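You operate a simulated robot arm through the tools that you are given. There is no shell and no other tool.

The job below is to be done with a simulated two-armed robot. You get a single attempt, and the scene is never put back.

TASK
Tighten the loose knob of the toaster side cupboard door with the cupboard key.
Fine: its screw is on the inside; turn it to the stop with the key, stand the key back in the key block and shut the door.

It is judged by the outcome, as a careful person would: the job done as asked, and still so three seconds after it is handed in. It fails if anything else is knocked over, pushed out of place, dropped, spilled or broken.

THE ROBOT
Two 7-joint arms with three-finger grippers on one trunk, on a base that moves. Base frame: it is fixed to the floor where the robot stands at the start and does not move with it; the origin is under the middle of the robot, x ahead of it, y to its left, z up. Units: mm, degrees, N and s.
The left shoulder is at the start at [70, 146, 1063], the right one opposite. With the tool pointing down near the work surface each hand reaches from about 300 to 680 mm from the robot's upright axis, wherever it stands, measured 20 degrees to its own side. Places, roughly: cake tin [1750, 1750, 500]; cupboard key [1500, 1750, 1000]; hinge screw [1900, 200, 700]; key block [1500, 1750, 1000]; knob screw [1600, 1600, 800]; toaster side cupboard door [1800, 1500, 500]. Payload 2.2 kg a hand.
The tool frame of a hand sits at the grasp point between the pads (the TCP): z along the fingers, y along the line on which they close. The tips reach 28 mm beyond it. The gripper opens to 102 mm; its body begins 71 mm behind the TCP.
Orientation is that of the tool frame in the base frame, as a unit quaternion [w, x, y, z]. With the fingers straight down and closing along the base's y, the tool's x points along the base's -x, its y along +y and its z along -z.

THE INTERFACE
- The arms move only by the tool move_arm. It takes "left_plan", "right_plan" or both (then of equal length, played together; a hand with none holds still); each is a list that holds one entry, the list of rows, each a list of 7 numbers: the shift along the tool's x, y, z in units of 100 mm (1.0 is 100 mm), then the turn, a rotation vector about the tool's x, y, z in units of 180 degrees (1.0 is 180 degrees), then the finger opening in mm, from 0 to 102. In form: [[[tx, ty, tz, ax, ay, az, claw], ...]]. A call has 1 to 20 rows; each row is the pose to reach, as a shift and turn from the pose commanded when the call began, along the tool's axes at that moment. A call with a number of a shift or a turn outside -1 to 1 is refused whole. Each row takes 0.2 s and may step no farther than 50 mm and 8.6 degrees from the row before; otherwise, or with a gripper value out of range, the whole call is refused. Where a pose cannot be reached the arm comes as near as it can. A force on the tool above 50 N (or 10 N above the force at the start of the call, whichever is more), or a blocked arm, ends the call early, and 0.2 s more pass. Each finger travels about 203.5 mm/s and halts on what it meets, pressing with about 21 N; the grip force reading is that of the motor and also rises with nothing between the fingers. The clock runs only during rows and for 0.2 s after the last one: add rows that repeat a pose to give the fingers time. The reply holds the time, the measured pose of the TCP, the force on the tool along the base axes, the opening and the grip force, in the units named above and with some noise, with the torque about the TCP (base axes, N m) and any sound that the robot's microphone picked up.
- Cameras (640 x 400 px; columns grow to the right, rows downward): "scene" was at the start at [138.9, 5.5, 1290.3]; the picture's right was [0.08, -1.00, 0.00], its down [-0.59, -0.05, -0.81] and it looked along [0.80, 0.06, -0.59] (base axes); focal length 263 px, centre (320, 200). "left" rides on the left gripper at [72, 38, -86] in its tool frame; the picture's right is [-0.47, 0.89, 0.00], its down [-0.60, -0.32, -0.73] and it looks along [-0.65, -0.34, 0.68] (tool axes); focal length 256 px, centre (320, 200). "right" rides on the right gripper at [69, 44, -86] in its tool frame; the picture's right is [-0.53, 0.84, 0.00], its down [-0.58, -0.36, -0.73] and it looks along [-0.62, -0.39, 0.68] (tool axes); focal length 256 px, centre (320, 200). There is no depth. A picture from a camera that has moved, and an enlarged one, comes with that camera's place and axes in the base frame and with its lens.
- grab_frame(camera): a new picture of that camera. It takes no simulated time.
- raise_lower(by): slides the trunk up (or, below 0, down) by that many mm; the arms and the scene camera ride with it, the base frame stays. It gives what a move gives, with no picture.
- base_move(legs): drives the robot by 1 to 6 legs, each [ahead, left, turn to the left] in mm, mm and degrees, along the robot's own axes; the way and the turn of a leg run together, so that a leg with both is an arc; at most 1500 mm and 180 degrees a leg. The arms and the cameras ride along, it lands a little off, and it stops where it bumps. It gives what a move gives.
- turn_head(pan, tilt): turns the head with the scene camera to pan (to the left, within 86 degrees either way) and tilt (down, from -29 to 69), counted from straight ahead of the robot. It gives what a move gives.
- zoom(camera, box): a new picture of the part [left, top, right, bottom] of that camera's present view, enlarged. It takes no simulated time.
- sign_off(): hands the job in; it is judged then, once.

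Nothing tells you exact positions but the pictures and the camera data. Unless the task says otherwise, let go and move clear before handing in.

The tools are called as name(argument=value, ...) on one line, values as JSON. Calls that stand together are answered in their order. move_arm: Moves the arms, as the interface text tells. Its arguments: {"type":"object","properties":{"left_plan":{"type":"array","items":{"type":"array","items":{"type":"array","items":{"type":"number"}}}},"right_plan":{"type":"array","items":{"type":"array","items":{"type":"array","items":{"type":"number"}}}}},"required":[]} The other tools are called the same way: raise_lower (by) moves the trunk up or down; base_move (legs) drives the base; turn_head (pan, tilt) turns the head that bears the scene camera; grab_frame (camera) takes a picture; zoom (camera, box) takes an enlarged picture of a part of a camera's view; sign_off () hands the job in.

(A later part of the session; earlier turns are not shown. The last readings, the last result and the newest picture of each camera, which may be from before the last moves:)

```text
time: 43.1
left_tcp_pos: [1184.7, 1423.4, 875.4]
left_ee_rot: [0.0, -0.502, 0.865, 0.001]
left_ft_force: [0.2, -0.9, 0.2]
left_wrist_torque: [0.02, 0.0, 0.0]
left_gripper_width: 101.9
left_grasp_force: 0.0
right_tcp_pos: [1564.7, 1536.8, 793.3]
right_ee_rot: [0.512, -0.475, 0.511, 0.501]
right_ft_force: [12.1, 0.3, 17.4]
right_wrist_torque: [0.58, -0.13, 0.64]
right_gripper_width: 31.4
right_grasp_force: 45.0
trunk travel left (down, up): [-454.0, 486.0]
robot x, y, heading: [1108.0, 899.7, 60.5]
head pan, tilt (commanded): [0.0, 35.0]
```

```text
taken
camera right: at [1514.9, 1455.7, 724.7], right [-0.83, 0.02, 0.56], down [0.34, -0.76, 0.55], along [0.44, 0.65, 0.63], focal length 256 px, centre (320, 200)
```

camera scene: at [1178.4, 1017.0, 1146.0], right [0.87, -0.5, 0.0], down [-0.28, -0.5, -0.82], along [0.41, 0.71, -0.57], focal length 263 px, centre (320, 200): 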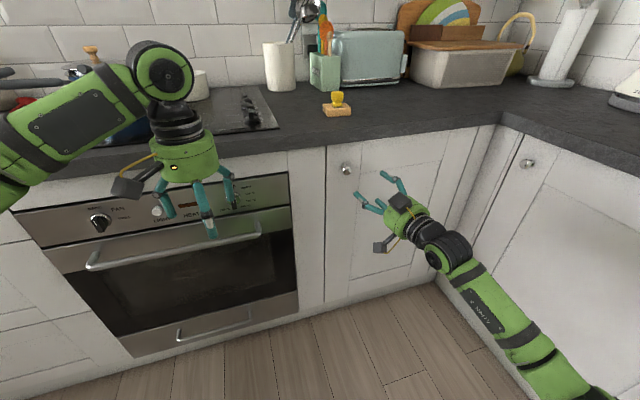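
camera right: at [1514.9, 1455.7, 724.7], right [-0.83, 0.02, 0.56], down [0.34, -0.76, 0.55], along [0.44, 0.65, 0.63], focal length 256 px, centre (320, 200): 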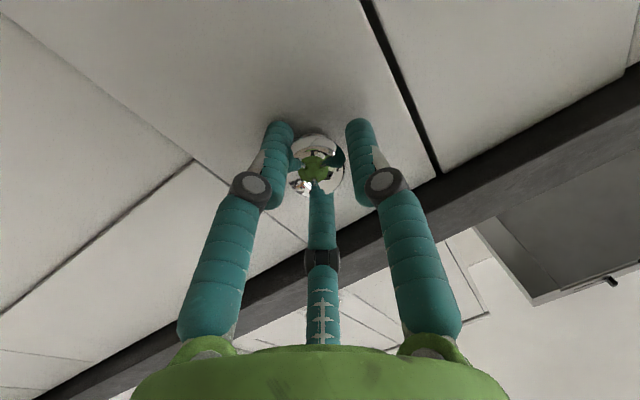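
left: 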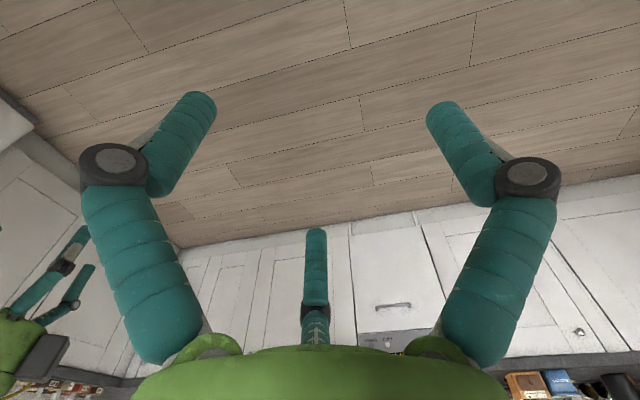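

The knob is gripped (31 mm), with a small side load from being a few mm off. I relieve that and pull the door open along its arc by about 10° to start.

move_arm(right_plan=[[[-0.04, -0.02, 0, 0, 0, 0, 18], [-0.04, -0.015, -0.1, -0.007, 0, 0, 18], [-0.04, -0.01, -0.198, -0.0139, 0, 0, 18], [-0.04, -0.01, -0.3, -0.021, 0, 0, 18], [-0.04, -0.01, -0.395, -0.0278, 0, 0, 18], [-0.04, -0.01, -0.592, -0.0417, 0, 0, 18], [-0.04, -0.03, -0.79, -0.0556, 0, 0, 18]]])

grab_frame(camera="scene")

```text
time: 44.7
left_tcp_pos: [1181.3, 1423.1, 876.4]
left_ee_rot: [0.001, -0.502, 0.865, 0.0]
left_ft_force: [-0.4, 0.3, 0.3]
left_wrist_torque: [0.0, 0.02, -0.04]
left_gripper_width: 101.9
left_grasp_force: 0.1
right_tcp_pos: [1560.1, 1455.8, 793.5]
right_ee_rot: [0.466, -0.519, 0.466, 0.544]
right_ft_force: [2.2, -0.2, 14.4]
right_wrist_torque: [0.4, 0.01, -0.22]
right_gripper_width: 31.3
right_grasp_force: 44.7
trunk travel left (down, up): [-454.0, 486.0]
robot x, y, heading: [1107.8, 896.4, 60.1]
head pan, tilt (commanded): [0.0, 35.0]
```

```text
taken
camera scene: at [1177.1, 1014.7, 1146.4], right [0.87, -0.5, 0.0], down [-0.28, -0.5, -0.82], along [0.41, 0.71, -0.57], focal length 263 px, centre (320, 200)
```

scene: 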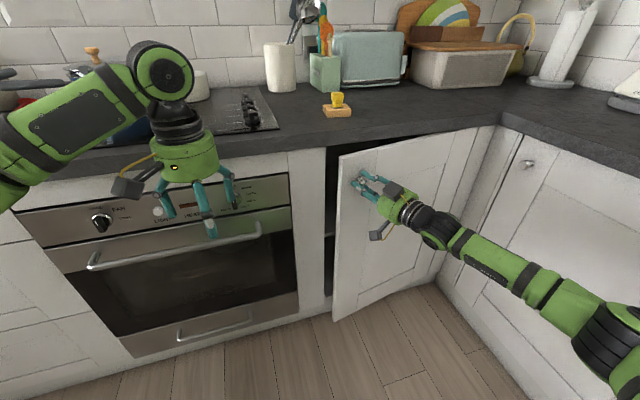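

The door swings freely with the knob. I continue along the arc with the same tool-relative motion.

move_arm(right_plan=[[[-0.04, 0, -0.1, -0.007, 0, 0, 18], [-0.04, 0.01, -0.198, -0.0139, 0, 0, 18], [-0.04, 0.01, -0.395, -0.0278, 0, 0, 18], [-0.04, 0.01, -0.592, -0.0417, 0, 0, 18], [-0.04, -0.01, -0.79, -0.0556, 0, 0, 18]]])

move_arm(right_plan=[[[0, 0, -0.1, -0.007, 0, 0, 18], [0, 0.01, -0.198, -0.0139, 0, 0, 18], [0, 0.01, -0.395, -0.0278, 0, 0, 18], [0, 0.01, -0.592, -0.0417, 0, 0, 18], [0, -0.01, -0.79, -0.0556, 0, 0, 18]]])

grab_frame(camera="scene")

grab_frame(camera="left")

```text
time: 45.9
left_tcp_pos: [1182.5, 1424.0, 875.3]
left_ee_rot: [0.0, -0.502, 0.865, 0.0]
left_ft_force: [0.6, -0.2, -0.3]
left_wrist_torque: [0.02, 0.0, -0.03]
left_gripper_width: 102.0
left_grasp_force: 0.2
right_tcp_pos: [1571.2, 1378.0, 793.7]
right_ee_rot: [0.418, -0.561, 0.417, 0.58]
right_ft_force: [-5.9, -2.5, 7.7]
right_wrist_torque: [0.55, 0.08, -0.46]
right_gripper_width: 31.4
right_grasp_force: 44.3
trunk travel left (down, up): [-454.0, 486.0]
robot x, y, heading: [1109.3, 899.1, 60.1]
head pan, tilt (commanded): [0.0, 35.0]
```

```text
time: 47.1
left_tcp_pos: [1181.1, 1424.2, 876.2]
left_ee_rot: [0.002, -0.502, 0.865, 0.0]
left_ft_force: [0.1, -0.9, 0.7]
left_wrist_torque: [0.0, 0.02, 0.0]
left_gripper_width: 101.8
left_grasp_force: 0.1
right_tcp_pos: [1595.9, 1303.9, 792.4]
right_ee_rot: [0.368, -0.594, 0.365, 0.615]
right_ft_force: [-10.4, -4.4, 11.9]
right_wrist_torque: [0.49, 0.2, -0.1]
right_gripper_width: 31.3
right_grasp_force: 44.8
trunk travel left (down, up): [-454.0, 486.0]
robot x, y, heading: [1108.4, 901.9, 60.1]
head pan, tilt (commanded): [0.0, 35.0]
```

```text
taken
camera scene: at [1175.3, 1014.9, 1146.6], right [0.87, -0.5, 0.0], down [-0.28, -0.5, -0.82], along [0.41, 0.71, -0.57], focal length 263 px, centre (320, 200)
```

scene: 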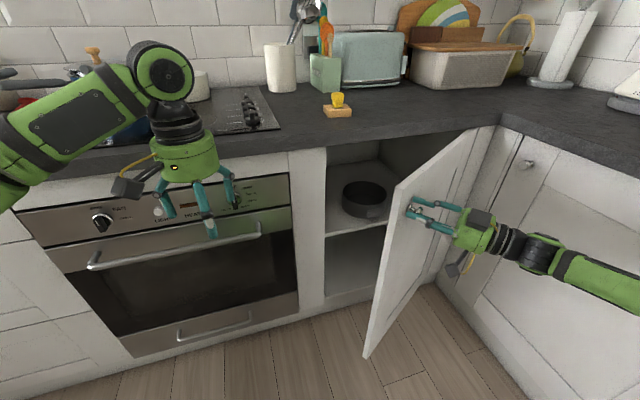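

```text
taken
camera left: at [1112.5, 1380.6, 960.3], right [-0.54, 0.84, 0.0], down [0.57, 0.37, 0.73], along [0.62, 0.4, -0.68], focal length 256 px, centre (320, 200)
```

left: 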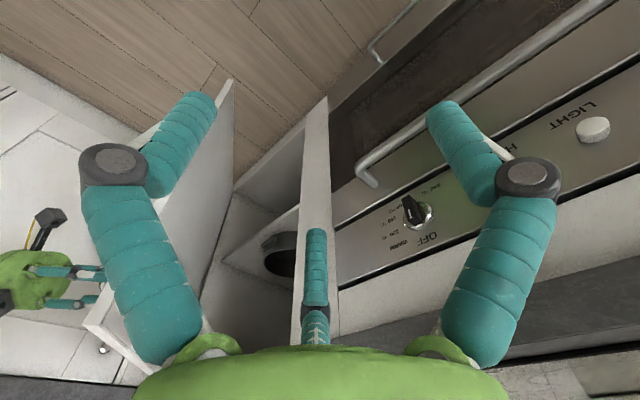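

The door is open 30° with a tin on the shelf inside, all undisturbed. I continue the arc another 15°.

move_arm(right_plan=[[[0, 0, -0.1, -0.007, 0, 0, 18], [0, 0.01, -0.198, -0.0139, 0, 0, 18], [0, 0.01, -0.395, -0.0278, 0, 0, 18], [0, 0.01, -0.592, -0.0417, 0, 0, 18], [0, -0.01, -0.79, -0.0556, 0, 0, 18]]])

move_arm(right_plan=[[[0, 0, -0.1, -0.007, 0, 0, 18], [0, 0.01, -0.198, -0.0139, 0, 0, 18], [0, 0.01, -0.395, -0.0278, 0, 0, 18]]])

grab_frame(camera="scene")

```text
time: 48.3
left_tcp_pos: [1179.8, 1423.2, 877.1]
left_ee_rot: [0.002, -0.503, 0.865, 0.0]
left_ft_force: [0.0, 0.0, -0.5]
left_wrist_torque: [0.01, 0.0, 0.03]
left_gripper_width: 102.0
left_grasp_force: 0.0
right_tcp_pos: [1629.8, 1234.3, 793.8]
right_ee_rot: [0.316, -0.624, 0.306, 0.646]
right_ft_force: [-14.1, -8.8, 20.7]
right_wrist_torque: [0.04, 0.09, -0.27]
right_gripper_width: 31.6
right_grasp_force: 45.1
trunk travel left (down, up): [-454.0, 486.0]
robot x, y, heading: [1111.1, 899.2, 60.4]
head pan, tilt (commanded): [0.0, 35.0]
```

```text
time: 49.1
left_tcp_pos: [1180.4, 1422.6, 877.2]
left_ee_rot: [0.004, -0.502, 0.865, 0.0]
left_ft_force: [-0.7, 0.7, -0.8]
left_wrist_torque: [-0.01, 0.03, -0.01]
left_gripper_width: 102.2
left_grasp_force: 0.1
right_tcp_pos: [1654.0, 1202.2, 793.5]
right_ee_rot: [0.288, -0.638, 0.278, 0.658]
right_ft_force: [-13.1, -10.4, 24.1]
right_wrist_torque: [0.18, 0.1, -0.04]
right_gripper_width: 31.4
right_grasp_force: 44.9
trunk travel left (down, up): [-454.0, 486.0]
robot x, y, heading: [1103.4, 900.2, 60.5]
head pan, tilt (commanded): [0.0, 35.0]
```

```text
taken
camera scene: at [1172.8, 1013.5, 1146.9], right [0.87, -0.5, 0.0], down [-0.28, -0.5, -0.82], along [0.41, 0.71, -0.57], focal length 263 px, centre (320, 200)
```

scene: 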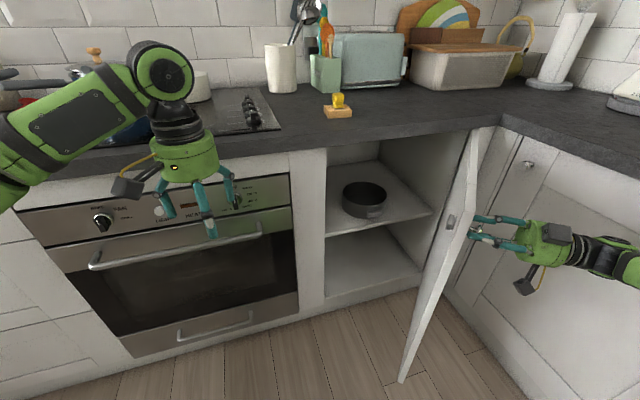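

At 45° I can now see a fitting on the inside of the door opposite the knob. I zoom on it before letting go.

zoom(camera="scene", box=[410, 190, 506, 250])

zoom(camera="scene", box=[320, 120, 480, 220])

```text
6.67 times, centred on (458, 220) of scene
camera zoom: at [1172.8, 1013.5, 1146.9], right [0.87, -0.5, 0.0], down [-0.28, -0.5, -0.82], along [0.41, 0.71, -0.57], focal length 1756 px, centre (-600, 67)
```

zoom: 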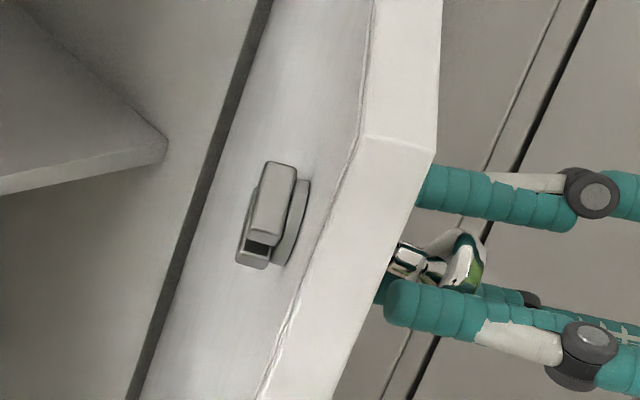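

```text
4.00 times, centred on (400, 170) of scene
camera zoom: at [1172.8, 1013.5, 1146.9], right [0.87, -0.5, 0.0], down [-0.28, -0.5, -0.82], along [0.41, 0.71, -0.57], focal length 1054 px, centre (0, 320)
```

zoom: 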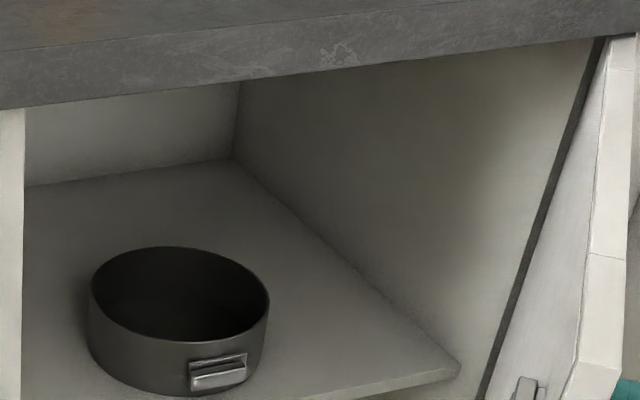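

The inside of the door shows a round fitting with a raised bar/slot – the knob screw. I ease the vertical load, open the right hand and back it straight off the knob a little to see whether the door stays put.

move_arm(right_plan=[[[-0.04, 0, 0, 0, 0, 0, 18], [-0.06, 0, 0, 0, 0, 0, 18], [-0.06, 0, 0, 0, 0, 0, 40], [-0.06, 0, 0, 0, 0, 0, 80], [-0.06, 0, -0.2, 0, 0, 0, 80], [-0.06, 0, -0.4, 0, 0, 0, 80], [-0.06, 0, -0.6, 0, 0, 0, 80]]])

grab_frame(camera="scene")

turn_head(pan=-40, tilt=40)

grab_frame(camera="scene")

```text
time: 50.7
left_tcp_pos: [1184.1, 1424.5, 874.9]
left_ee_rot: [0.0, -0.502, 0.865, 0.0]
left_ft_force: [0.2, 0.6, -0.3]
left_wrist_torque: [0.06, 0.02, 0.02]
left_gripper_width: 102.0
left_grasp_force: 0.1
right_tcp_pos: [1698.1, 1159.6, 792.8]
right_ee_rot: [0.286, -0.637, 0.283, 0.658]
right_ft_force: [-0.1, 0.3, 1.2]
right_wrist_torque: [0.0, -0.01, 0.01]
right_gripper_width: 79.8
right_grasp_force: 0.1
trunk travel left (down, up): [-454.0, 486.0]
robot x, y, heading: [1109.5, 900.0, 60.5]
head pan, tilt (commanded): [0.0, 35.0]
```

```text
taken
camera scene: at [1178.5, 1016.9, 1146.1], right [0.87, -0.5, 0.0], down [-0.28, -0.5, -0.82], along [0.41, 0.71, -0.57], focal length 263 px, centre (320, 200)
```

scene: 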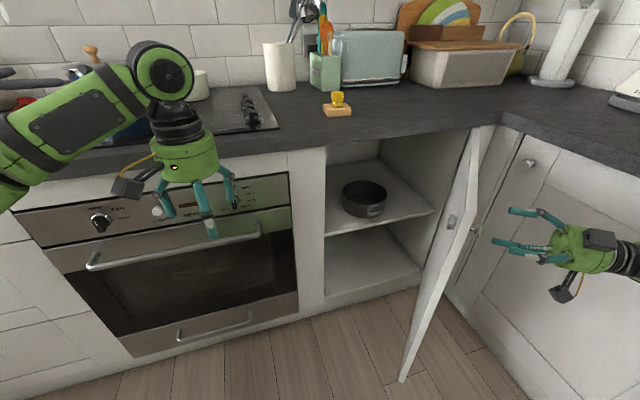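

```text
time: 51.8
left_tcp_pos: [1181.9, 1426.3, 875.0]
left_ee_rot: [0.0, -0.502, 0.865, 0.001]
left_ft_force: [0.7, 0.1, -0.1]
left_wrist_torque: [-0.01, -0.03, 0.01]
left_gripper_width: 102.0
left_grasp_force: 0.0
right_tcp_pos: [1698.0, 1160.6, 791.8]
right_ee_rot: [0.286, -0.637, 0.283, 0.657]
right_ft_force: [0.1, -0.5, 0.0]
right_wrist_torque: [-0.01, 0.02, -0.01]
right_gripper_width: 80.3
right_grasp_force: 0.0
trunk travel left (down, up): [-454.0, 486.0]
robot x, y, heading: [1109.7, 897.6, 60.5]
head pan, tilt (commanded): [-40.0, 40.0]
```

```text
taken
camera scene: at [1214.3, 970.2, 1138.5], right [0.35, -0.94, 0.0], down [-0.6, -0.22, -0.77], along [0.72, 0.27, -0.64], focal length 263 px, centre (320, 200)
```

scene: 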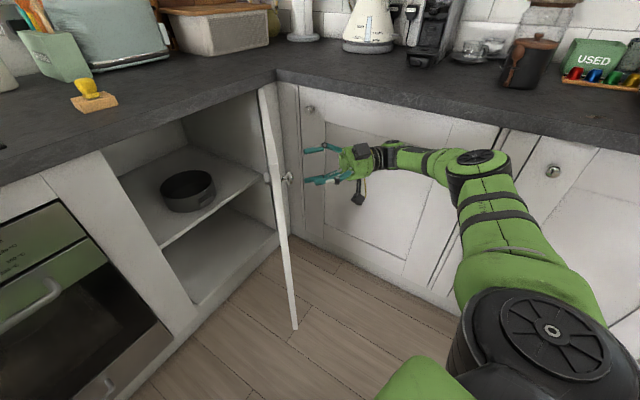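

The door holds still where I left it. I back off from the knob and raise the trunk so both hands are above counter and door height, then reposition for fetching the key with the left hand.

base_move(legs=[[-120, 0, 0]])

raise_lower(by=230)

grab_frame(camera="scene")

```text
time: 53.0
left_tcp_pos: [1122.9, 1319.7, 875.3]
left_ee_rot: [0.0, -0.504, 0.864, -0.001]
left_ft_force: [-0.3, -0.6, 0.6]
left_wrist_torque: [0.04, -0.01, 0.0]
left_gripper_width: 102.1
left_grasp_force: 0.2
right_tcp_pos: [1636.7, 1055.6, 792.5]
right_ee_rot: [0.286, -0.637, 0.283, 0.657]
right_ft_force: [0.5, 0.8, 0.2]
right_wrist_torque: [-0.03, -0.02, -0.05]
right_gripper_width: 80.0
right_grasp_force: 0.1
trunk travel left (down, up): [-454.0, 486.0]
robot x, y, heading: [1048.9, 795.5, 60.3]
head pan, tilt (commanded): [-40.0, 40.0]
```

```text
time: 55.4
left_tcp_pos: [1121.9, 1321.6, 1102.8]
left_ee_rot: [0.001, -0.504, 0.864, -0.001]
left_ft_force: [-1.0, 0.2, 0.4]
left_wrist_torque: [-0.01, 0.0, 0.0]
left_gripper_width: 102.1
left_grasp_force: 0.0
right_tcp_pos: [1637.2, 1056.4, 1022.6]
right_ee_rot: [0.286, -0.636, 0.283, 0.658]
right_ft_force: [-1.0, 0.0, 0.0]
right_wrist_torque: [-0.01, -0.03, -0.02]
right_gripper_width: 79.9
right_grasp_force: 0.1
trunk travel left (down, up): [-684.0, 256.0]
robot x, y, heading: [1047.8, 795.8, 60.4]
head pan, tilt (commanded): [-40.0, 40.0]
```

```text
taken
camera scene: at [1154.4, 865.4, 1368.4], right [0.35, -0.94, 0.0], down [-0.6, -0.22, -0.77], along [0.72, 0.27, -0.64], focal length 263 px, centre (320, 200)
```

scene: 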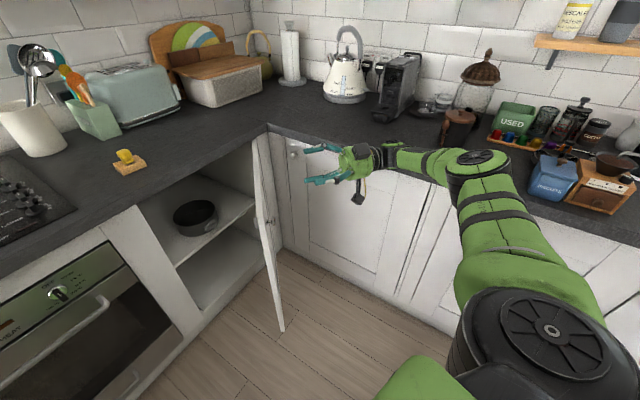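

Everything is clear. I turn right and move up to the counter so the left hand comes over the key from the oven side, away from the open door.

base_move(legs=[[0, 0, -32], [299, 250, 0]])

turn_head(pan=15, tilt=45)

grab_frame(camera="scene")

grab_frame(camera="left")

```text
time: 59.4
left_tcp_pos: [1531.5, 1559.7, 1106.3]
left_ee_rot: [0.0, -0.248, 0.969, 0.0]
left_ft_force: [0.6, 0.1, -0.5]
left_wrist_torque: [0.01, -0.04, 0.0]
left_gripper_width: 102.3
left_grasp_force: 0.2
right_tcp_pos: [1829.6, 1064.0, 1022.3]
right_ee_rot: [0.455, -0.535, 0.447, 0.554]
right_ft_force: [-0.2, -0.2, 0.5]
right_wrist_torque: [-0.03, 0.01, 0.0]
right_gripper_width: 80.0
right_grasp_force: 0.1
trunk travel left (down, up): [-684.0, 256.0]
robot x, y, heading: [1192.5, 1151.4, 28.6]
head pan, tilt (commanded): [-40.0, 40.0]
```

```text
time: 60.6
left_tcp_pos: [1532.3, 1560.2, 1104.3]
left_ee_rot: [0.001, -0.247, 0.969, 0.0]
left_ft_force: [0.0, 0.1, 0.8]
left_wrist_torque: [0.01, 0.01, -0.02]
left_gripper_width: 101.8
left_grasp_force: 0.0
right_tcp_pos: [1830.5, 1064.1, 1021.8]
right_ee_rot: [0.455, -0.535, 0.447, 0.554]
right_ft_force: [-0.4, -0.8, 0.3]
right_wrist_torque: [0.0, 0.02, 0.01]
right_gripper_width: 79.8
right_grasp_force: 0.1
trunk travel left (down, up): [-684.0, 256.0]
robot x, y, heading: [1190.3, 1151.6, 28.6]
head pan, tilt (commanded): [15.0, 45.0]
```

```text
taken
camera scene: at [1296.1, 1230.7, 1361.2], right [0.69, -0.73, 0.0], down [-0.51, -0.49, -0.71], along [0.51, 0.49, -0.71], focal length 263 px, centre (320, 200)
```

scene: 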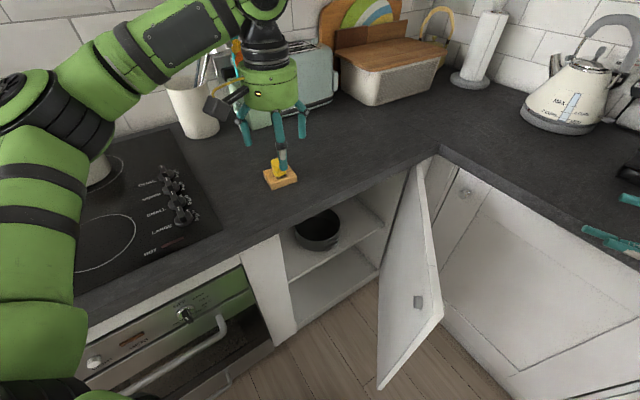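

```text
taken
camera left: at [1451.4, 1560.4, 1189.1], right [-0.02, 1.0, 0.0], down [0.68, 0.01, 0.73], along [0.73, 0.01, -0.68], focal length 256 px, centre (320, 200)
```

left: 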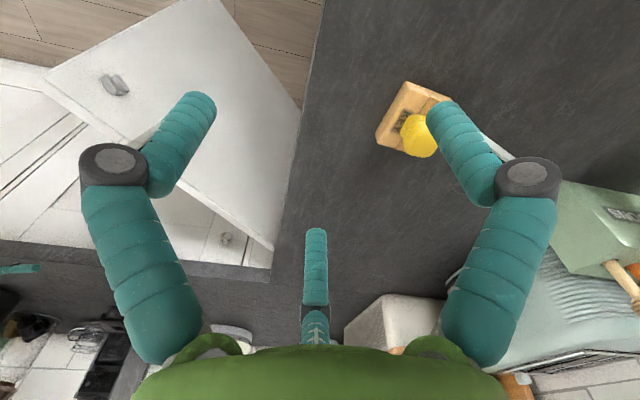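

The key block shows well in the left hand's camera, and the screw plate on the door's inside is visible too. I zoom on both.

zoom(camera="left", box=[360, 70, 488, 150])

zoom(camera="left", box=[80, 55, 144, 95])

zoom(camera="scene", box=[396, 280, 460, 320])

zoom(camera="scene", box=[240, 140, 320, 190])

```text
5.00 times, centred on (424, 110) of left
camera zoom: at [1451.4, 1560.4, 1189.1], right [-0.02, 1.0, 0.0], down [0.68, 0.01, 0.73], along [0.73, 0.01, -0.68], focal length 1280 px, centre (-200, 650)
```

zoom: 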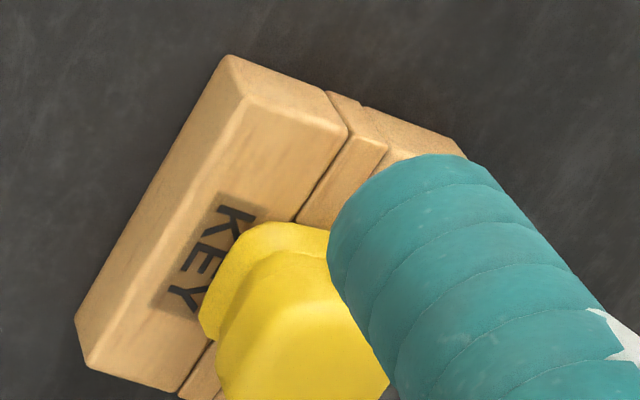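

```text
10.00 times, centred on (112, 75) of left
camera zoom: at [1451.4, 1560.4, 1189.1], right [-0.02, 1.0, 0.0], down [0.68, 0.01, 0.73], along [0.73, 0.01, -0.68], focal length 2560 px, centre (2400, 1450)
```

zoom: 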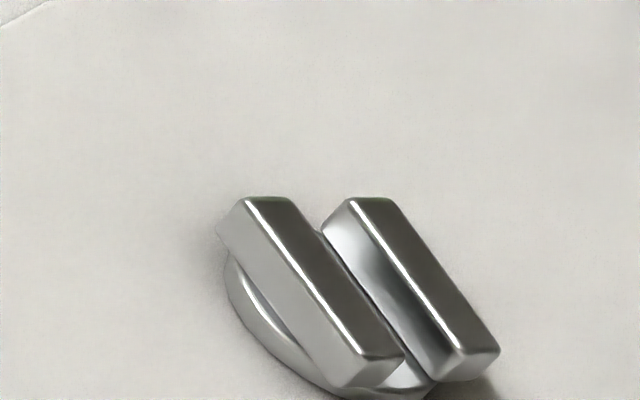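

```text
10.00 times, centred on (428, 300) of scene
camera zoom: at [1296.1, 1230.7, 1361.2], right [0.69, -0.73, 0.0], down [-0.51, -0.49, -0.71], along [0.51, 0.49, -0.71], focal length 2634 px, centre (-760, -800)
```

zoom: 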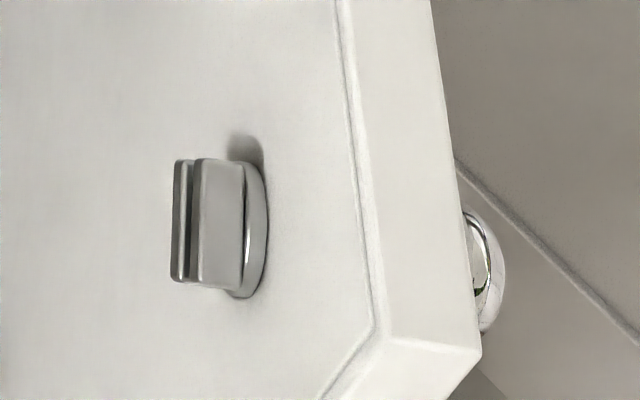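

```text
8.00 times, centred on (280, 165) of scene
camera zoom: at [1296.1, 1230.7, 1361.2], right [0.69, -0.73, 0.0], down [-0.51, -0.49, -0.71], along [0.51, 0.49, -0.71], focal length 2107 px, centre (640, 480)
```

zoom: 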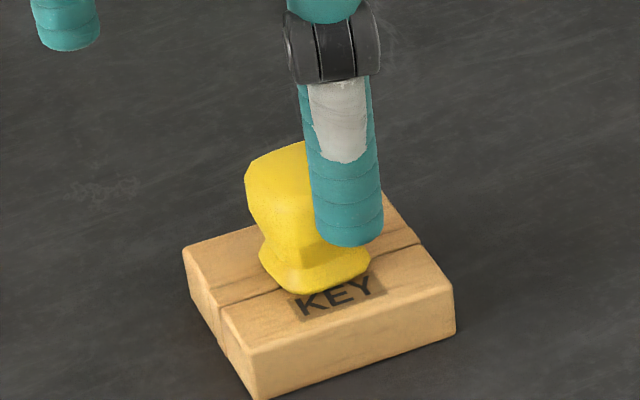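

The screw head has two parallel bars with a vertical slot between them, and the key's blade evidently sits along the block's groove (parallel to the counter edge). I first test in the air that the left hand can level out pointing along the counter with the roll I want for the key.

move_arm(left_plan=[[[0, 0, 0, 0, 0, 0.045, 102], [0, 0, 0, 0, 0, 0.09, 102], [0, 0, 0, 0, 0, 0.135, 102], [0, 0, 0, 0, 0, 0.18, 102], [0, 0, 0, 0, 0, 0.223, 102]]])

move_arm(left_plan=[[[0, 0, 0, 0, -0.0455, 0, 102], [0, 0, 0, 0, -0.091, 0, 102], [0, 0, 0, 0, -0.1365, 0, 102], [0, 0, 0, 0, -0.182, 0, 102], [0, 0, 0, 0, -0.2275, 0, 102], [0, 0, 0, 0, -0.273, 0, 102], [0, 0, 0, 0, -0.3185, 0, 102], [0, 0, 0, 0, -0.364, 0, 102], [0, 0, 0, 0, -0.4095, 0, 102], [0, 0, 0, 0, -0.455, 0, 102], [0, 0, 0, 0, -0.5, 0, 102]]])

grab_frame(camera="scene")

```text
time: 61.9
left_tcp_pos: [1532.2, 1560.8, 1104.5]
left_ee_rot: [0.0, 0.102, 0.995, -0.001]
left_ft_force: [0.2, 0.0, -0.7]
left_wrist_torque: [0.01, -0.02, 0.0]
left_gripper_width: 102.0
left_grasp_force: 0.0
right_tcp_pos: [1829.7, 1065.3, 1022.8]
right_ee_rot: [0.456, -0.535, 0.448, 0.553]
right_ft_force: [-0.5, 0.1, -0.1]
right_wrist_torque: [-0.01, -0.03, -0.01]
right_gripper_width: 79.8
right_grasp_force: 0.1
trunk travel left (down, up): [-684.0, 256.0]
robot x, y, heading: [1191.0, 1151.2, 28.5]
head pan, tilt (commanded): [15.0, 45.0]
```

```text
time: 64.2
left_tcp_pos: [1533.4, 1561.3, 1105.1]
left_ee_rot: [0.705, 0.072, 0.702, -0.071]
left_ft_force: [0.3, 0.7, 0.2]
left_wrist_torque: [0.01, -0.01, 0.0]
left_gripper_width: 102.2
left_grasp_force: 0.1
right_tcp_pos: [1829.8, 1064.9, 1022.7]
right_ee_rot: [0.455, -0.535, 0.447, 0.554]
right_ft_force: [-0.3, 0.0, -0.7]
right_wrist_torque: [-0.03, 0.0, 0.01]
right_gripper_width: 80.2
right_grasp_force: 0.0
trunk travel left (down, up): [-684.0, 256.0]
robot x, y, heading: [1192.2, 1150.9, 28.8]
head pan, tilt (commanded): [15.0, 45.0]
```

```text
taken
camera scene: at [1296.0, 1231.1, 1361.3], right [0.69, -0.73, 0.0], down [-0.51, -0.49, -0.71], along [0.51, 0.49, -0.71], focal length 263 px, centre (320, 200)
```

scene: 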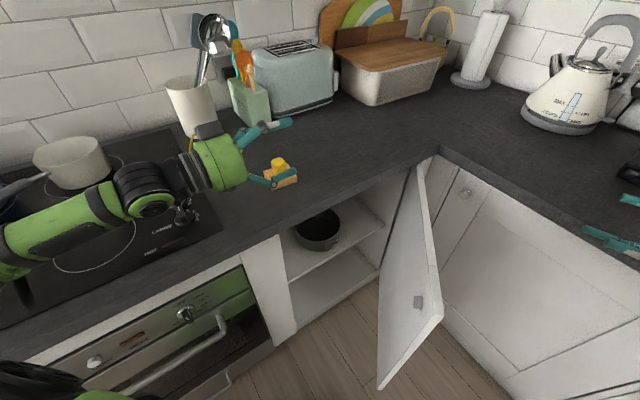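

The left hand can level along the counter direction. I test how far it can roll clockwise about its own axis, since that is the tightening motion.

move_arm(left_plan=[[[0, 0, 0, 0, 0, 0.047, 102], [0, 0, 0, 0, 0, 0.094, 102], [0, 0, 0, 0, 0, 0.141, 102], [0, 0, 0, 0, 0, 0.188, 102], [0, 0, 0, 0, 0, 0.235, 102], [0, 0, 0, 0, 0, 0.282, 102], [0, 0, 0, 0, 0, 0.329, 102], [0, 0, 0, 0, 0, 0.376, 102], [0, 0, 0, 0, 0, 0.423, 102], [0, 0, 0, 0, 0, 0.47, 102], [0, 0, 0, 0, 0, 0.517, 102], [0, 0, 0, 0, 0, 0.564, 102], [0, 0, 0, 0, 0, 0.611, 102], [0, 0, 0, 0, 0, 0.658, 102], [0, 0, 0, 0, 0, 0.705, 102], [0, 0, 0, 0, 0, 0.752, 102], [0, 0, 0, 0, 0, 0.799, 102], [0, 0, 0, 0, 0, 0.846, 102], [0, 0, 0, 0, 0, 0.893, 102]]])

```text
time: 68.2
left_tcp_pos: [1532.4, 1560.2, 1104.2]
left_ee_rot: [0.188, 0.705, 0.046, 0.682]
left_ft_force: [-0.5, -0.2, 0.2]
left_wrist_torque: [0.0, 0.01, 0.0]
left_gripper_width: 101.9
left_grasp_force: 0.1
right_tcp_pos: [1830.9, 1064.9, 1023.3]
right_ee_rot: [0.456, -0.535, 0.447, 0.553]
right_ft_force: [-0.1, 0.6, -0.4]
right_wrist_torque: [0.0, 0.01, 0.0]
right_gripper_width: 79.9
right_grasp_force: 0.2
trunk travel left (down, up): [-684.0, 256.0]
robot x, y, heading: [1191.8, 1148.7, 28.6]
head pan, tilt (commanded): [15.0, 45.0]
```

move_arm(left_plan=[[[0, 0, 0, 0, 0, 0.047, 102], [0, 0, 0, 0, 0, 0.094, 102], [0, 0, 0, 0, 0, 0.141, 102], [0, 0, 0, 0, 0, 0.188, 102], [0, 0, 0, 0, 0, 0.235, 102], [0, 0, 0, 0, 0, 0.282, 102], [0, 0, 0, 0, 0, 0.329, 102], [0, 0, 0, 0, 0, 0.376, 102], [0, 0, 0, 0, 0, 0.423, 102], [0, 0, 0, 0, 0, 0.47, 102], [0, 0, 0, 0, 0, 0.517, 102], [0, 0, 0, 0, 0, 0.564, 102], [0, 0, 0, 0, 0, 0.611, 102]]])

```text
time: 71.0
left_tcp_pos: [1532.8, 1560.7, 1106.2]
left_ee_rot: [0.452, -0.443, 0.552, -0.544]
left_ft_force: [-0.7, -0.2, 0.2]
left_wrist_torque: [0.01, 0.03, 0.02]
left_gripper_width: 102.2
left_grasp_force: 0.0
right_tcp_pos: [1829.4, 1065.1, 1022.1]
right_ee_rot: [0.455, -0.535, 0.447, 0.554]
right_ft_force: [-0.4, -0.4, 0.7]
right_wrist_torque: [0.03, 0.0, 0.01]
right_gripper_width: 80.1
right_grasp_force: 0.1
trunk travel left (down, up): [-684.0, 256.0]
robot x, y, heading: [1193.6, 1153.0, 28.4]
head pan, tilt (commanded): [15.0, 45.0]
```

The wrist rolled 271° clockwise without hitting a limit, which is ample. I unwind it and return to pointing down.

move_arm(left_plan=[[[0, 0, 0, 0, 0, -0.047, 102], [0, 0, 0, 0, 0, -0.094, 102], [0, 0, 0, 0, 0, -0.141, 102], [0, 0, 0, 0, 0, -0.188, 102], [0, 0, 0, 0, 0, -0.235, 102], [0, 0, 0, 0, 0, -0.282, 102], [0, 0, 0, 0, 0, -0.329, 102], [0, 0, 0, 0, 0, -0.376, 102], [0, 0, 0, 0, 0, -0.423, 102], [0, 0, 0, 0, 0, -0.47, 102], [0, 0, 0, 0, 0, -0.517, 102], [0, 0, 0, 0, 0, -0.564, 102], [0, 0, 0, 0, 0, -0.611, 102], [0, 0, 0, 0, 0, -0.658, 102], [0, 0, 0, 0, 0, -0.705, 102], [0, 0, 0, 0, 0, -0.752, 102]]])

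move_arm(left_plan=[[[0, 0, 0, 0, 0, -0.047, 102], [0, 0, 0, 0, 0, -0.094, 102], [0, 0, 0, 0, 0, -0.141, 102], [0, 0, 0, 0, 0, -0.188, 102], [0, 0, 0, 0, 0, -0.235, 102], [0, 0, 0, 0, 0, -0.282, 102], [0, 0, 0, 0, 0, -0.329, 102], [0, 0, 0, 0, 0, -0.376, 102], [0, 0, 0, 0, 0, -0.423, 102], [0, 0, 0, 0, 0, -0.47, 102], [0, 0, 0, 0, 0, -0.517, 102], [0, 0, 0, 0, 0, -0.564, 102], [0, 0, 0, 0, 0, -0.611, 102], [0, 0, 0, 0, 0, -0.658, 102], [0, 0, 0, 0, 0, -0.705, 102], [0, 0, 0, 0, 0, -0.752, 102]]])

move_arm(left_plan=[[[0, 0, 0, 0, 0.0455, 0, 102], [0, 0, 0, 0, 0.091, 0, 102], [0, 0, 0, 0, 0.1365, 0, 102], [0, 0, 0, 0, 0.182, 0, 102], [0, 0, 0, 0, 0.2275, 0, 102], [0, 0, 0, 0, 0.273, 0, 102], [0, 0, 0, 0, 0.3185, 0, 102], [0, 0, 0, 0, 0.364, 0, 102], [0, 0, 0, 0, 0.4095, 0, 102], [0, 0, 0, 0, 0.455, 0, 102], [0, 0, 0, 0, 0.5, 0, 102]]])

grab_frame(camera="left")

```text
time: 74.5
left_tcp_pos: [1532.6, 1560.5, 1104.8]
left_ee_rot: [0.333, 0.677, 0.203, 0.623]
left_ft_force: [0.4, 0.1, 0.0]
left_wrist_torque: [-0.01, 0.0, -0.02]
left_gripper_width: 102.1
left_grasp_force: 0.1
right_tcp_pos: [1831.2, 1064.1, 1022.9]
right_ee_rot: [0.456, -0.535, 0.447, 0.554]
right_ft_force: [0.5, -0.1, 0.4]
right_wrist_torque: [-0.01, -0.02, -0.02]
right_gripper_width: 80.1
right_grasp_force: 0.0
trunk travel left (down, up): [-684.0, 256.0]
robot x, y, heading: [1190.9, 1148.0, 28.3]
head pan, tilt (commanded): [15.0, 45.0]
```

```text
time: 77.8
left_tcp_pos: [1532.5, 1560.6, 1105.7]
left_ee_rot: [0.703, 0.071, 0.703, -0.074]
left_ft_force: [-0.4, -0.5, 0.3]
left_wrist_torque: [-0.01, -0.03, 0.02]
left_gripper_width: 101.8
left_grasp_force: 0.1
right_tcp_pos: [1830.5, 1065.1, 1022.8]
right_ee_rot: [0.455, -0.535, 0.446, 0.555]
right_ft_force: [-0.1, -0.1, -0.2]
right_wrist_torque: [-0.02, -0.01, -0.03]
right_gripper_width: 79.8
right_grasp_force: 0.1
trunk travel left (down, up): [-684.0, 256.0]
robot x, y, heading: [1191.3, 1143.8, 28.4]
head pan, tilt (commanded): [15.0, 45.0]
```

```text
time: 80.2
left_tcp_pos: [1532.6, 1560.4, 1103.5]
left_ee_rot: [-0.001, 0.1, 0.995, 0.0]
left_ft_force: [0.3, -0.2, 0.2]
left_wrist_torque: [0.0, 0.01, 0.0]
left_gripper_width: 101.9
left_grasp_force: 0.1
right_tcp_pos: [1831.1, 1063.7, 1021.1]
right_ee_rot: [0.455, -0.535, 0.447, 0.554]
right_ft_force: [0.0, -0.1, 0.2]
right_wrist_torque: [0.03, 0.01, 0.0]
right_gripper_width: 80.1
right_grasp_force: 0.1
trunk travel left (down, up): [-684.0, 256.0]
robot x, y, heading: [1193.5, 1152.0, 28.7]
head pan, tilt (commanded): [15.0, 45.0]
```

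```text
taken
camera left: at [1470.3, 1612.2, 1189.4], right [0.63, 0.77, 0.0], down [0.53, -0.43, 0.73], along [0.56, -0.46, -0.68], focal length 256 px, centre (320, 200)
```

left: 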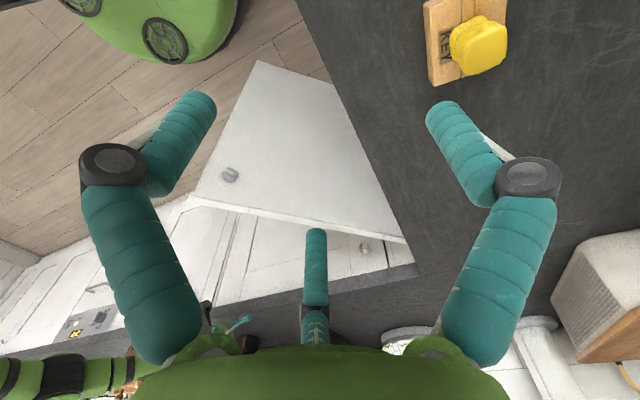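

The hand is back pointing down and squared with the block. I zoom on the key from this angle to refine its position.

zoom(camera="left", box=[400, 0, 528, 80])

zoom(camera="scene", box=[240, 140, 320, 190])

```text
5.00 times, centred on (464, 40) of left
camera zoom: at [1470.3, 1612.2, 1189.4], right [0.63, 0.77, 0.0], down [0.53, -0.43, 0.73], along [0.56, -0.46, -0.68], focal length 1280 px, centre (-400, 1000)
```

zoom: 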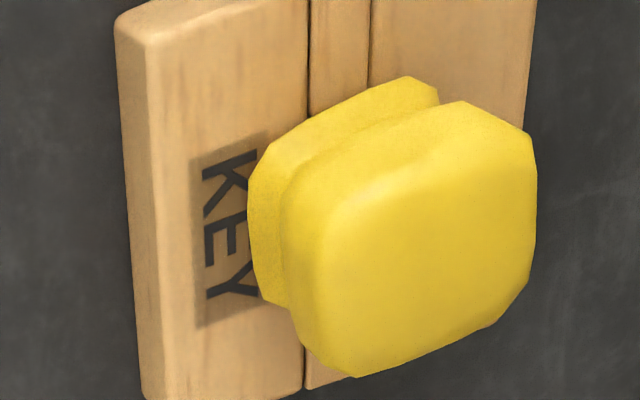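

```text
8.00 times, centred on (280, 165) of scene
camera zoom: at [1296.7, 1229.7, 1361.2], right [0.69, -0.73, 0.0], down [-0.51, -0.49, -0.71], along [0.51, 0.49, -0.71], focal length 2107 px, centre (640, 480)
```

zoom: 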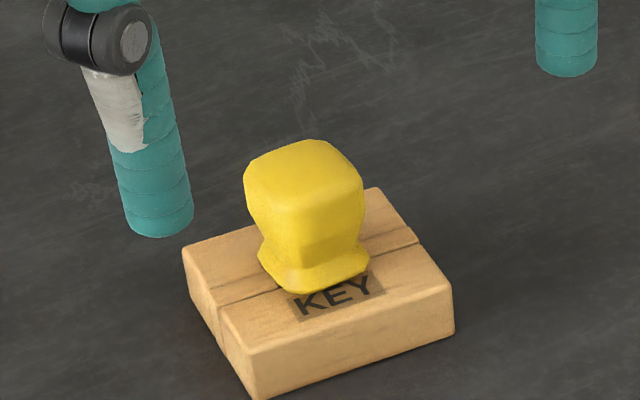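

The handle is a rounded square about 32 mm across, aligned with the block, near [1597, 1664, top ≈ 980]. I move the left hand most of the way over it and look again.

move_arm(left_plan=[[[-0.14, 0.33, 0, 0, 0, 0, 102], [-0.28, 0.66, 0, 0, 0, 0, 102], [-0.42, 0.99, 0, 0, 0, 0, 102]]])

grab_frame(camera="left")

zoom(camera="scene", box=[220, 110, 348, 190])

```text
time: 81.0
left_tcp_pos: [1595.2, 1647.1, 1102.8]
left_ee_rot: [-0.001, 0.102, 0.995, 0.0]
left_ft_force: [-0.4, -0.9, -0.3]
left_wrist_torque: [-0.03, 0.03, -0.02]
left_gripper_width: 102.3
left_grasp_force: 0.1
right_tcp_pos: [1831.9, 1063.7, 1020.8]
right_ee_rot: [0.456, -0.534, 0.448, 0.554]
right_ft_force: [-0.8, 0.0, 0.0]
right_wrist_torque: [-0.01, -0.03, 0.0]
right_gripper_width: 80.0
right_grasp_force: 0.0
trunk travel left (down, up): [-684.0, 256.0]
robot x, y, heading: [1195.5, 1154.3, 28.7]
head pan, tilt (commanded): [15.0, 45.0]
```

```text
taken
camera left: at [1532.3, 1701.4, 1187.5], right [0.63, 0.77, 0.0], down [0.53, -0.43, 0.73], along [0.56, -0.46, -0.68], focal length 256 px, centre (320, 200)
```

left: 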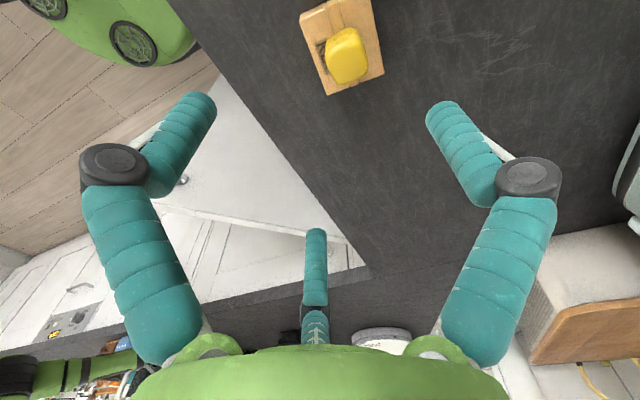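

```text
5.00 times, centred on (284, 150) of scene
camera zoom: at [1297.2, 1230.8, 1361.1], right [0.69, -0.73, 0.0], down [-0.51, -0.49, -0.71], along [0.51, 0.49, -0.71], focal length 1317 px, centre (500, 450)
```

zoom: 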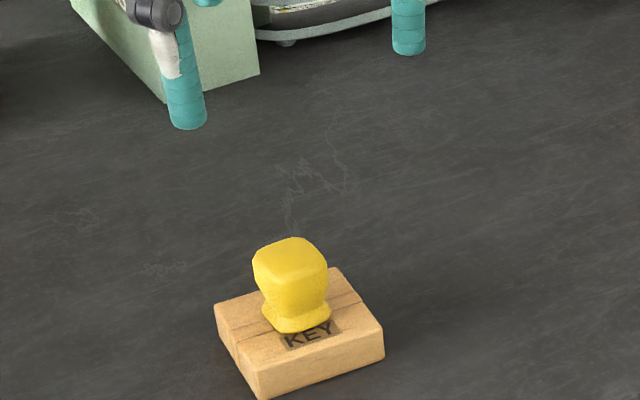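

zoom(camera="left", box=[280, 0, 408, 80])

```text
5.00 times, centred on (344, 40) of left
camera zoom: at [1532.3, 1701.4, 1187.5], right [0.63, 0.77, 0.0], down [0.53, -0.43, 0.73], along [0.56, -0.46, -0.68], focal length 1280 px, centre (200, 1000)
```

zoom: 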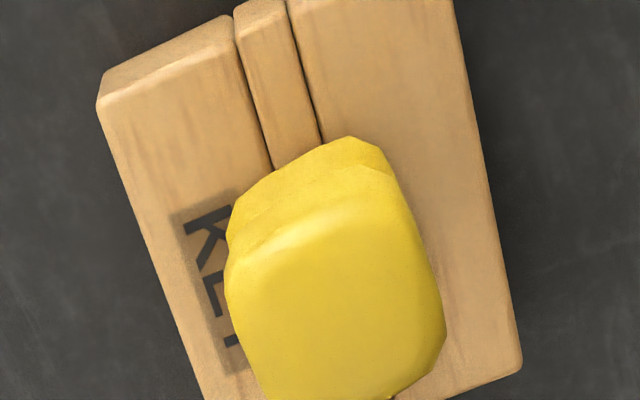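

move_arm(left_plan=[[[0, 0.11, 0.2, 0, 0, 0, 102], [-0.01, 0.22, 0.45, 0, 0, 0, 102]]])

grab_frame(camera="left")

zoom(camera="scene", box=[220, 110, 348, 190])

```text
time: 81.7
left_tcp_pos: [1599.2, 1671.8, 1057.3]
left_ee_rot: [-0.001, 0.1, 0.995, 0.0]
left_ft_force: [0.5, -0.1, 0.0]
left_wrist_torque: [-0.01, 0.03, 0.03]
left_gripper_width: 102.1
left_grasp_force: 0.1
right_tcp_pos: [1832.0, 1065.0, 1022.7]
right_ee_rot: [0.455, -0.534, 0.447, 0.554]
right_ft_force: [-0.5, 0.6, -0.3]
right_wrist_torque: [-0.02, -0.01, 0.03]
right_gripper_width: 80.1
right_grasp_force: 0.1
trunk travel left (down, up): [-684.0, 256.0]
robot x, y, heading: [1192.6, 1153.3, 28.6]
head pan, tilt (commanded): [15.0, 45.0]
```

```text
taken
camera left: at [1537.2, 1724.7, 1142.5], right [0.63, 0.77, 0.0], down [0.53, -0.43, 0.73], along [0.57, -0.46, -0.68], focal length 256 px, centre (320, 200)
```

left: 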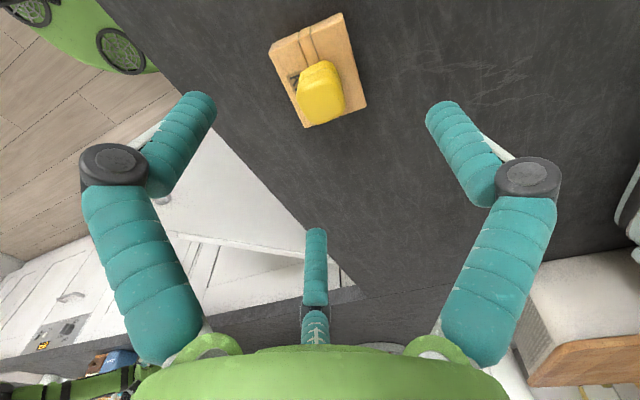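

```text
5.00 times, centred on (284, 150) of scene
camera zoom: at [1296.7, 1231.6, 1361.1], right [0.69, -0.73, 0.0], down [-0.51, -0.49, -0.71], along [0.51, 0.49, -0.71], focal length 1317 px, centre (500, 450)
```

zoom: 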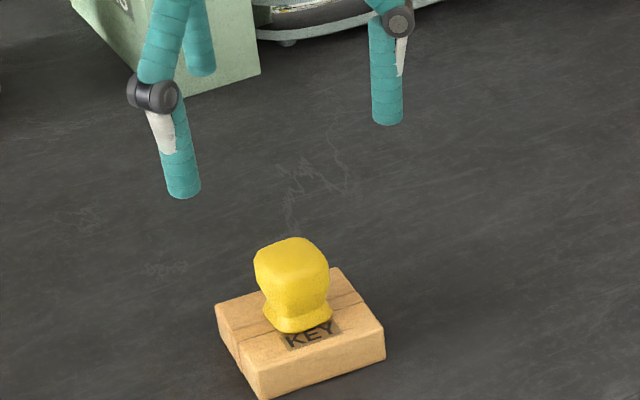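

Combining the three views, the handle top is nearer z ≈ 963 and centred at about [1605, 1670]. I shift slightly, descend part way, and check again.

move_arm(left_plan=[[[-0.04, 0, 0.2, 0, 0, 0, 102], [-0.04, 0, 0.4, 0, 0, 0, 102], [-0.04, 0, 0.6, 0, 0, 0, 102]]])

grab_frame(camera="left")

zoom(camera="scene", box=[220, 110, 348, 190])

```text
time: 82.5
left_tcp_pos: [1600.7, 1668.9, 998.6]
left_ee_rot: [0.001, 0.101, 0.995, -0.001]
left_ft_force: [0.2, -0.4, -0.8]
left_wrist_torque: [0.01, 0.03, 0.01]
left_gripper_width: 101.9
left_grasp_force: 0.0
right_tcp_pos: [1830.8, 1064.1, 1022.9]
right_ee_rot: [0.456, -0.535, 0.447, 0.554]
right_ft_force: [-0.1, 0.2, 0.4]
right_wrist_torque: [-0.02, -0.03, 0.02]
right_gripper_width: 80.0
right_grasp_force: 0.1
trunk travel left (down, up): [-684.0, 256.0]
robot x, y, heading: [1191.6, 1153.4, 28.8]
head pan, tilt (commanded): [15.0, 45.0]
```

```text
taken
camera left: at [1538.3, 1722.2, 1083.2], right [0.63, 0.77, 0.0], down [0.53, -0.43, 0.73], along [0.57, -0.46, -0.68], focal length 256 px, centre (320, 200)
```

left: 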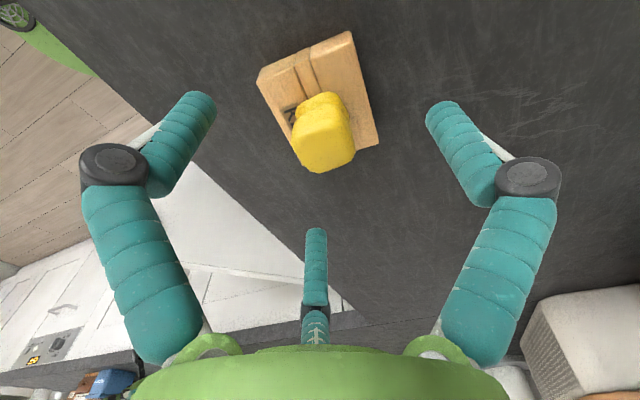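

```text
5.00 times, centred on (284, 150) of scene
camera zoom: at [1296.0, 1230.9, 1361.3], right [0.69, -0.73, 0.0], down [-0.51, -0.49, -0.71], along [0.51, 0.49, -0.71], focal length 1317 px, centre (500, 450)
```

zoom: 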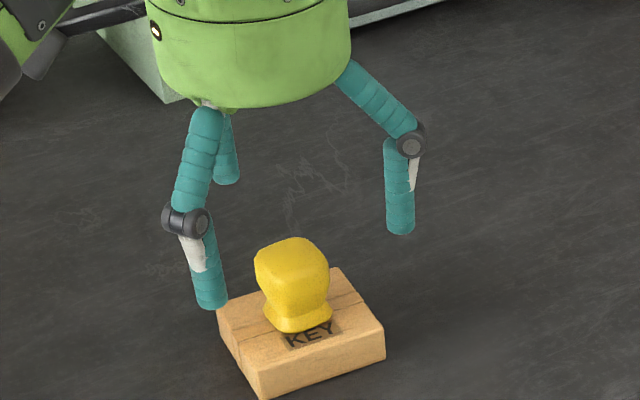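

The estimate holds: handle centre about 4 mm along the counter from the TCP line, top at z ≈ 963. I shift and descend so the tips stop just above the block, then look before closing.

move_arm(left_plan=[[[-0.04, 0.015, 0.15, 0, 0, 0, 102], [-0.04, 0.015, 0.3, 0, 0, 0, 80], [-0.04, 0.015, 0.375, 0, 0, 0, 80]]])

grab_frame(camera="left")

zoom(camera="scene", box=[220, 110, 348, 190])

```text
time: 83.2
left_tcp_pos: [1607.4, 1670.7, 961.8]
left_ee_rot: [0.001, 0.101, 0.995, 0.001]
left_ft_force: [-0.2, -0.1, -0.1]
left_wrist_torque: [0.01, -0.02, 0.0]
left_gripper_width: 79.8
left_grasp_force: 0.1
right_tcp_pos: [1829.6, 1062.9, 1021.8]
right_ee_rot: [0.455, -0.536, 0.447, 0.553]
right_ft_force: [-0.3, -0.5, 0.3]
right_wrist_torque: [-0.01, -0.01, -0.03]
right_gripper_width: 80.1
right_grasp_force: 0.0
trunk travel left (down, up): [-684.0, 256.0]
robot x, y, heading: [1192.9, 1152.5, 28.8]
head pan, tilt (commanded): [15.0, 45.0]
```

```text
taken
camera left: at [1544.0, 1723.6, 1046.0], right [0.63, 0.77, 0.0], down [0.53, -0.43, 0.73], along [0.57, -0.46, -0.68], focal length 256 px, centre (320, 200)
```

left: 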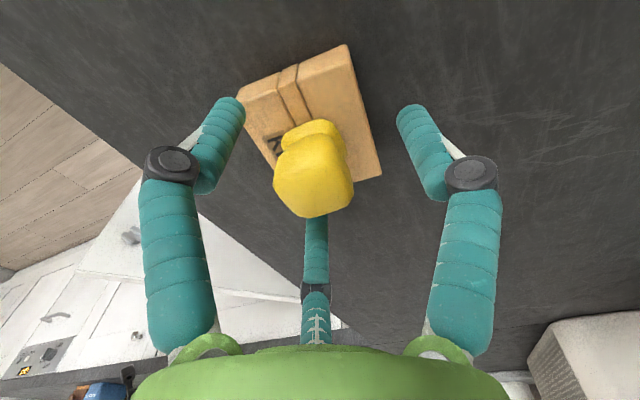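

```text
5.00 times, centred on (284, 150) of scene
camera zoom: at [1295.9, 1230.6, 1361.3], right [0.69, -0.73, 0.0], down [-0.51, -0.49, -0.71], along [0.51, 0.49, -0.71], focal length 1317 px, centre (500, 450)
```

zoom: 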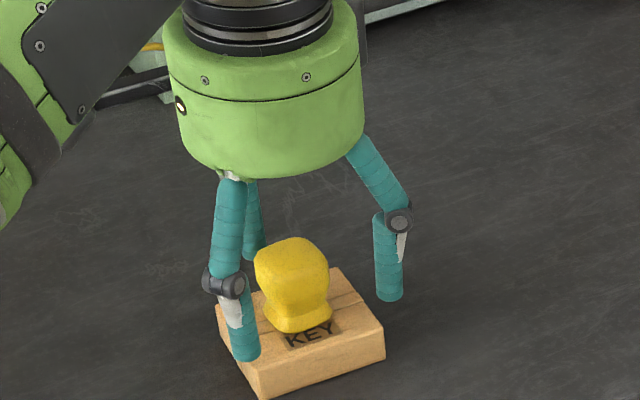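

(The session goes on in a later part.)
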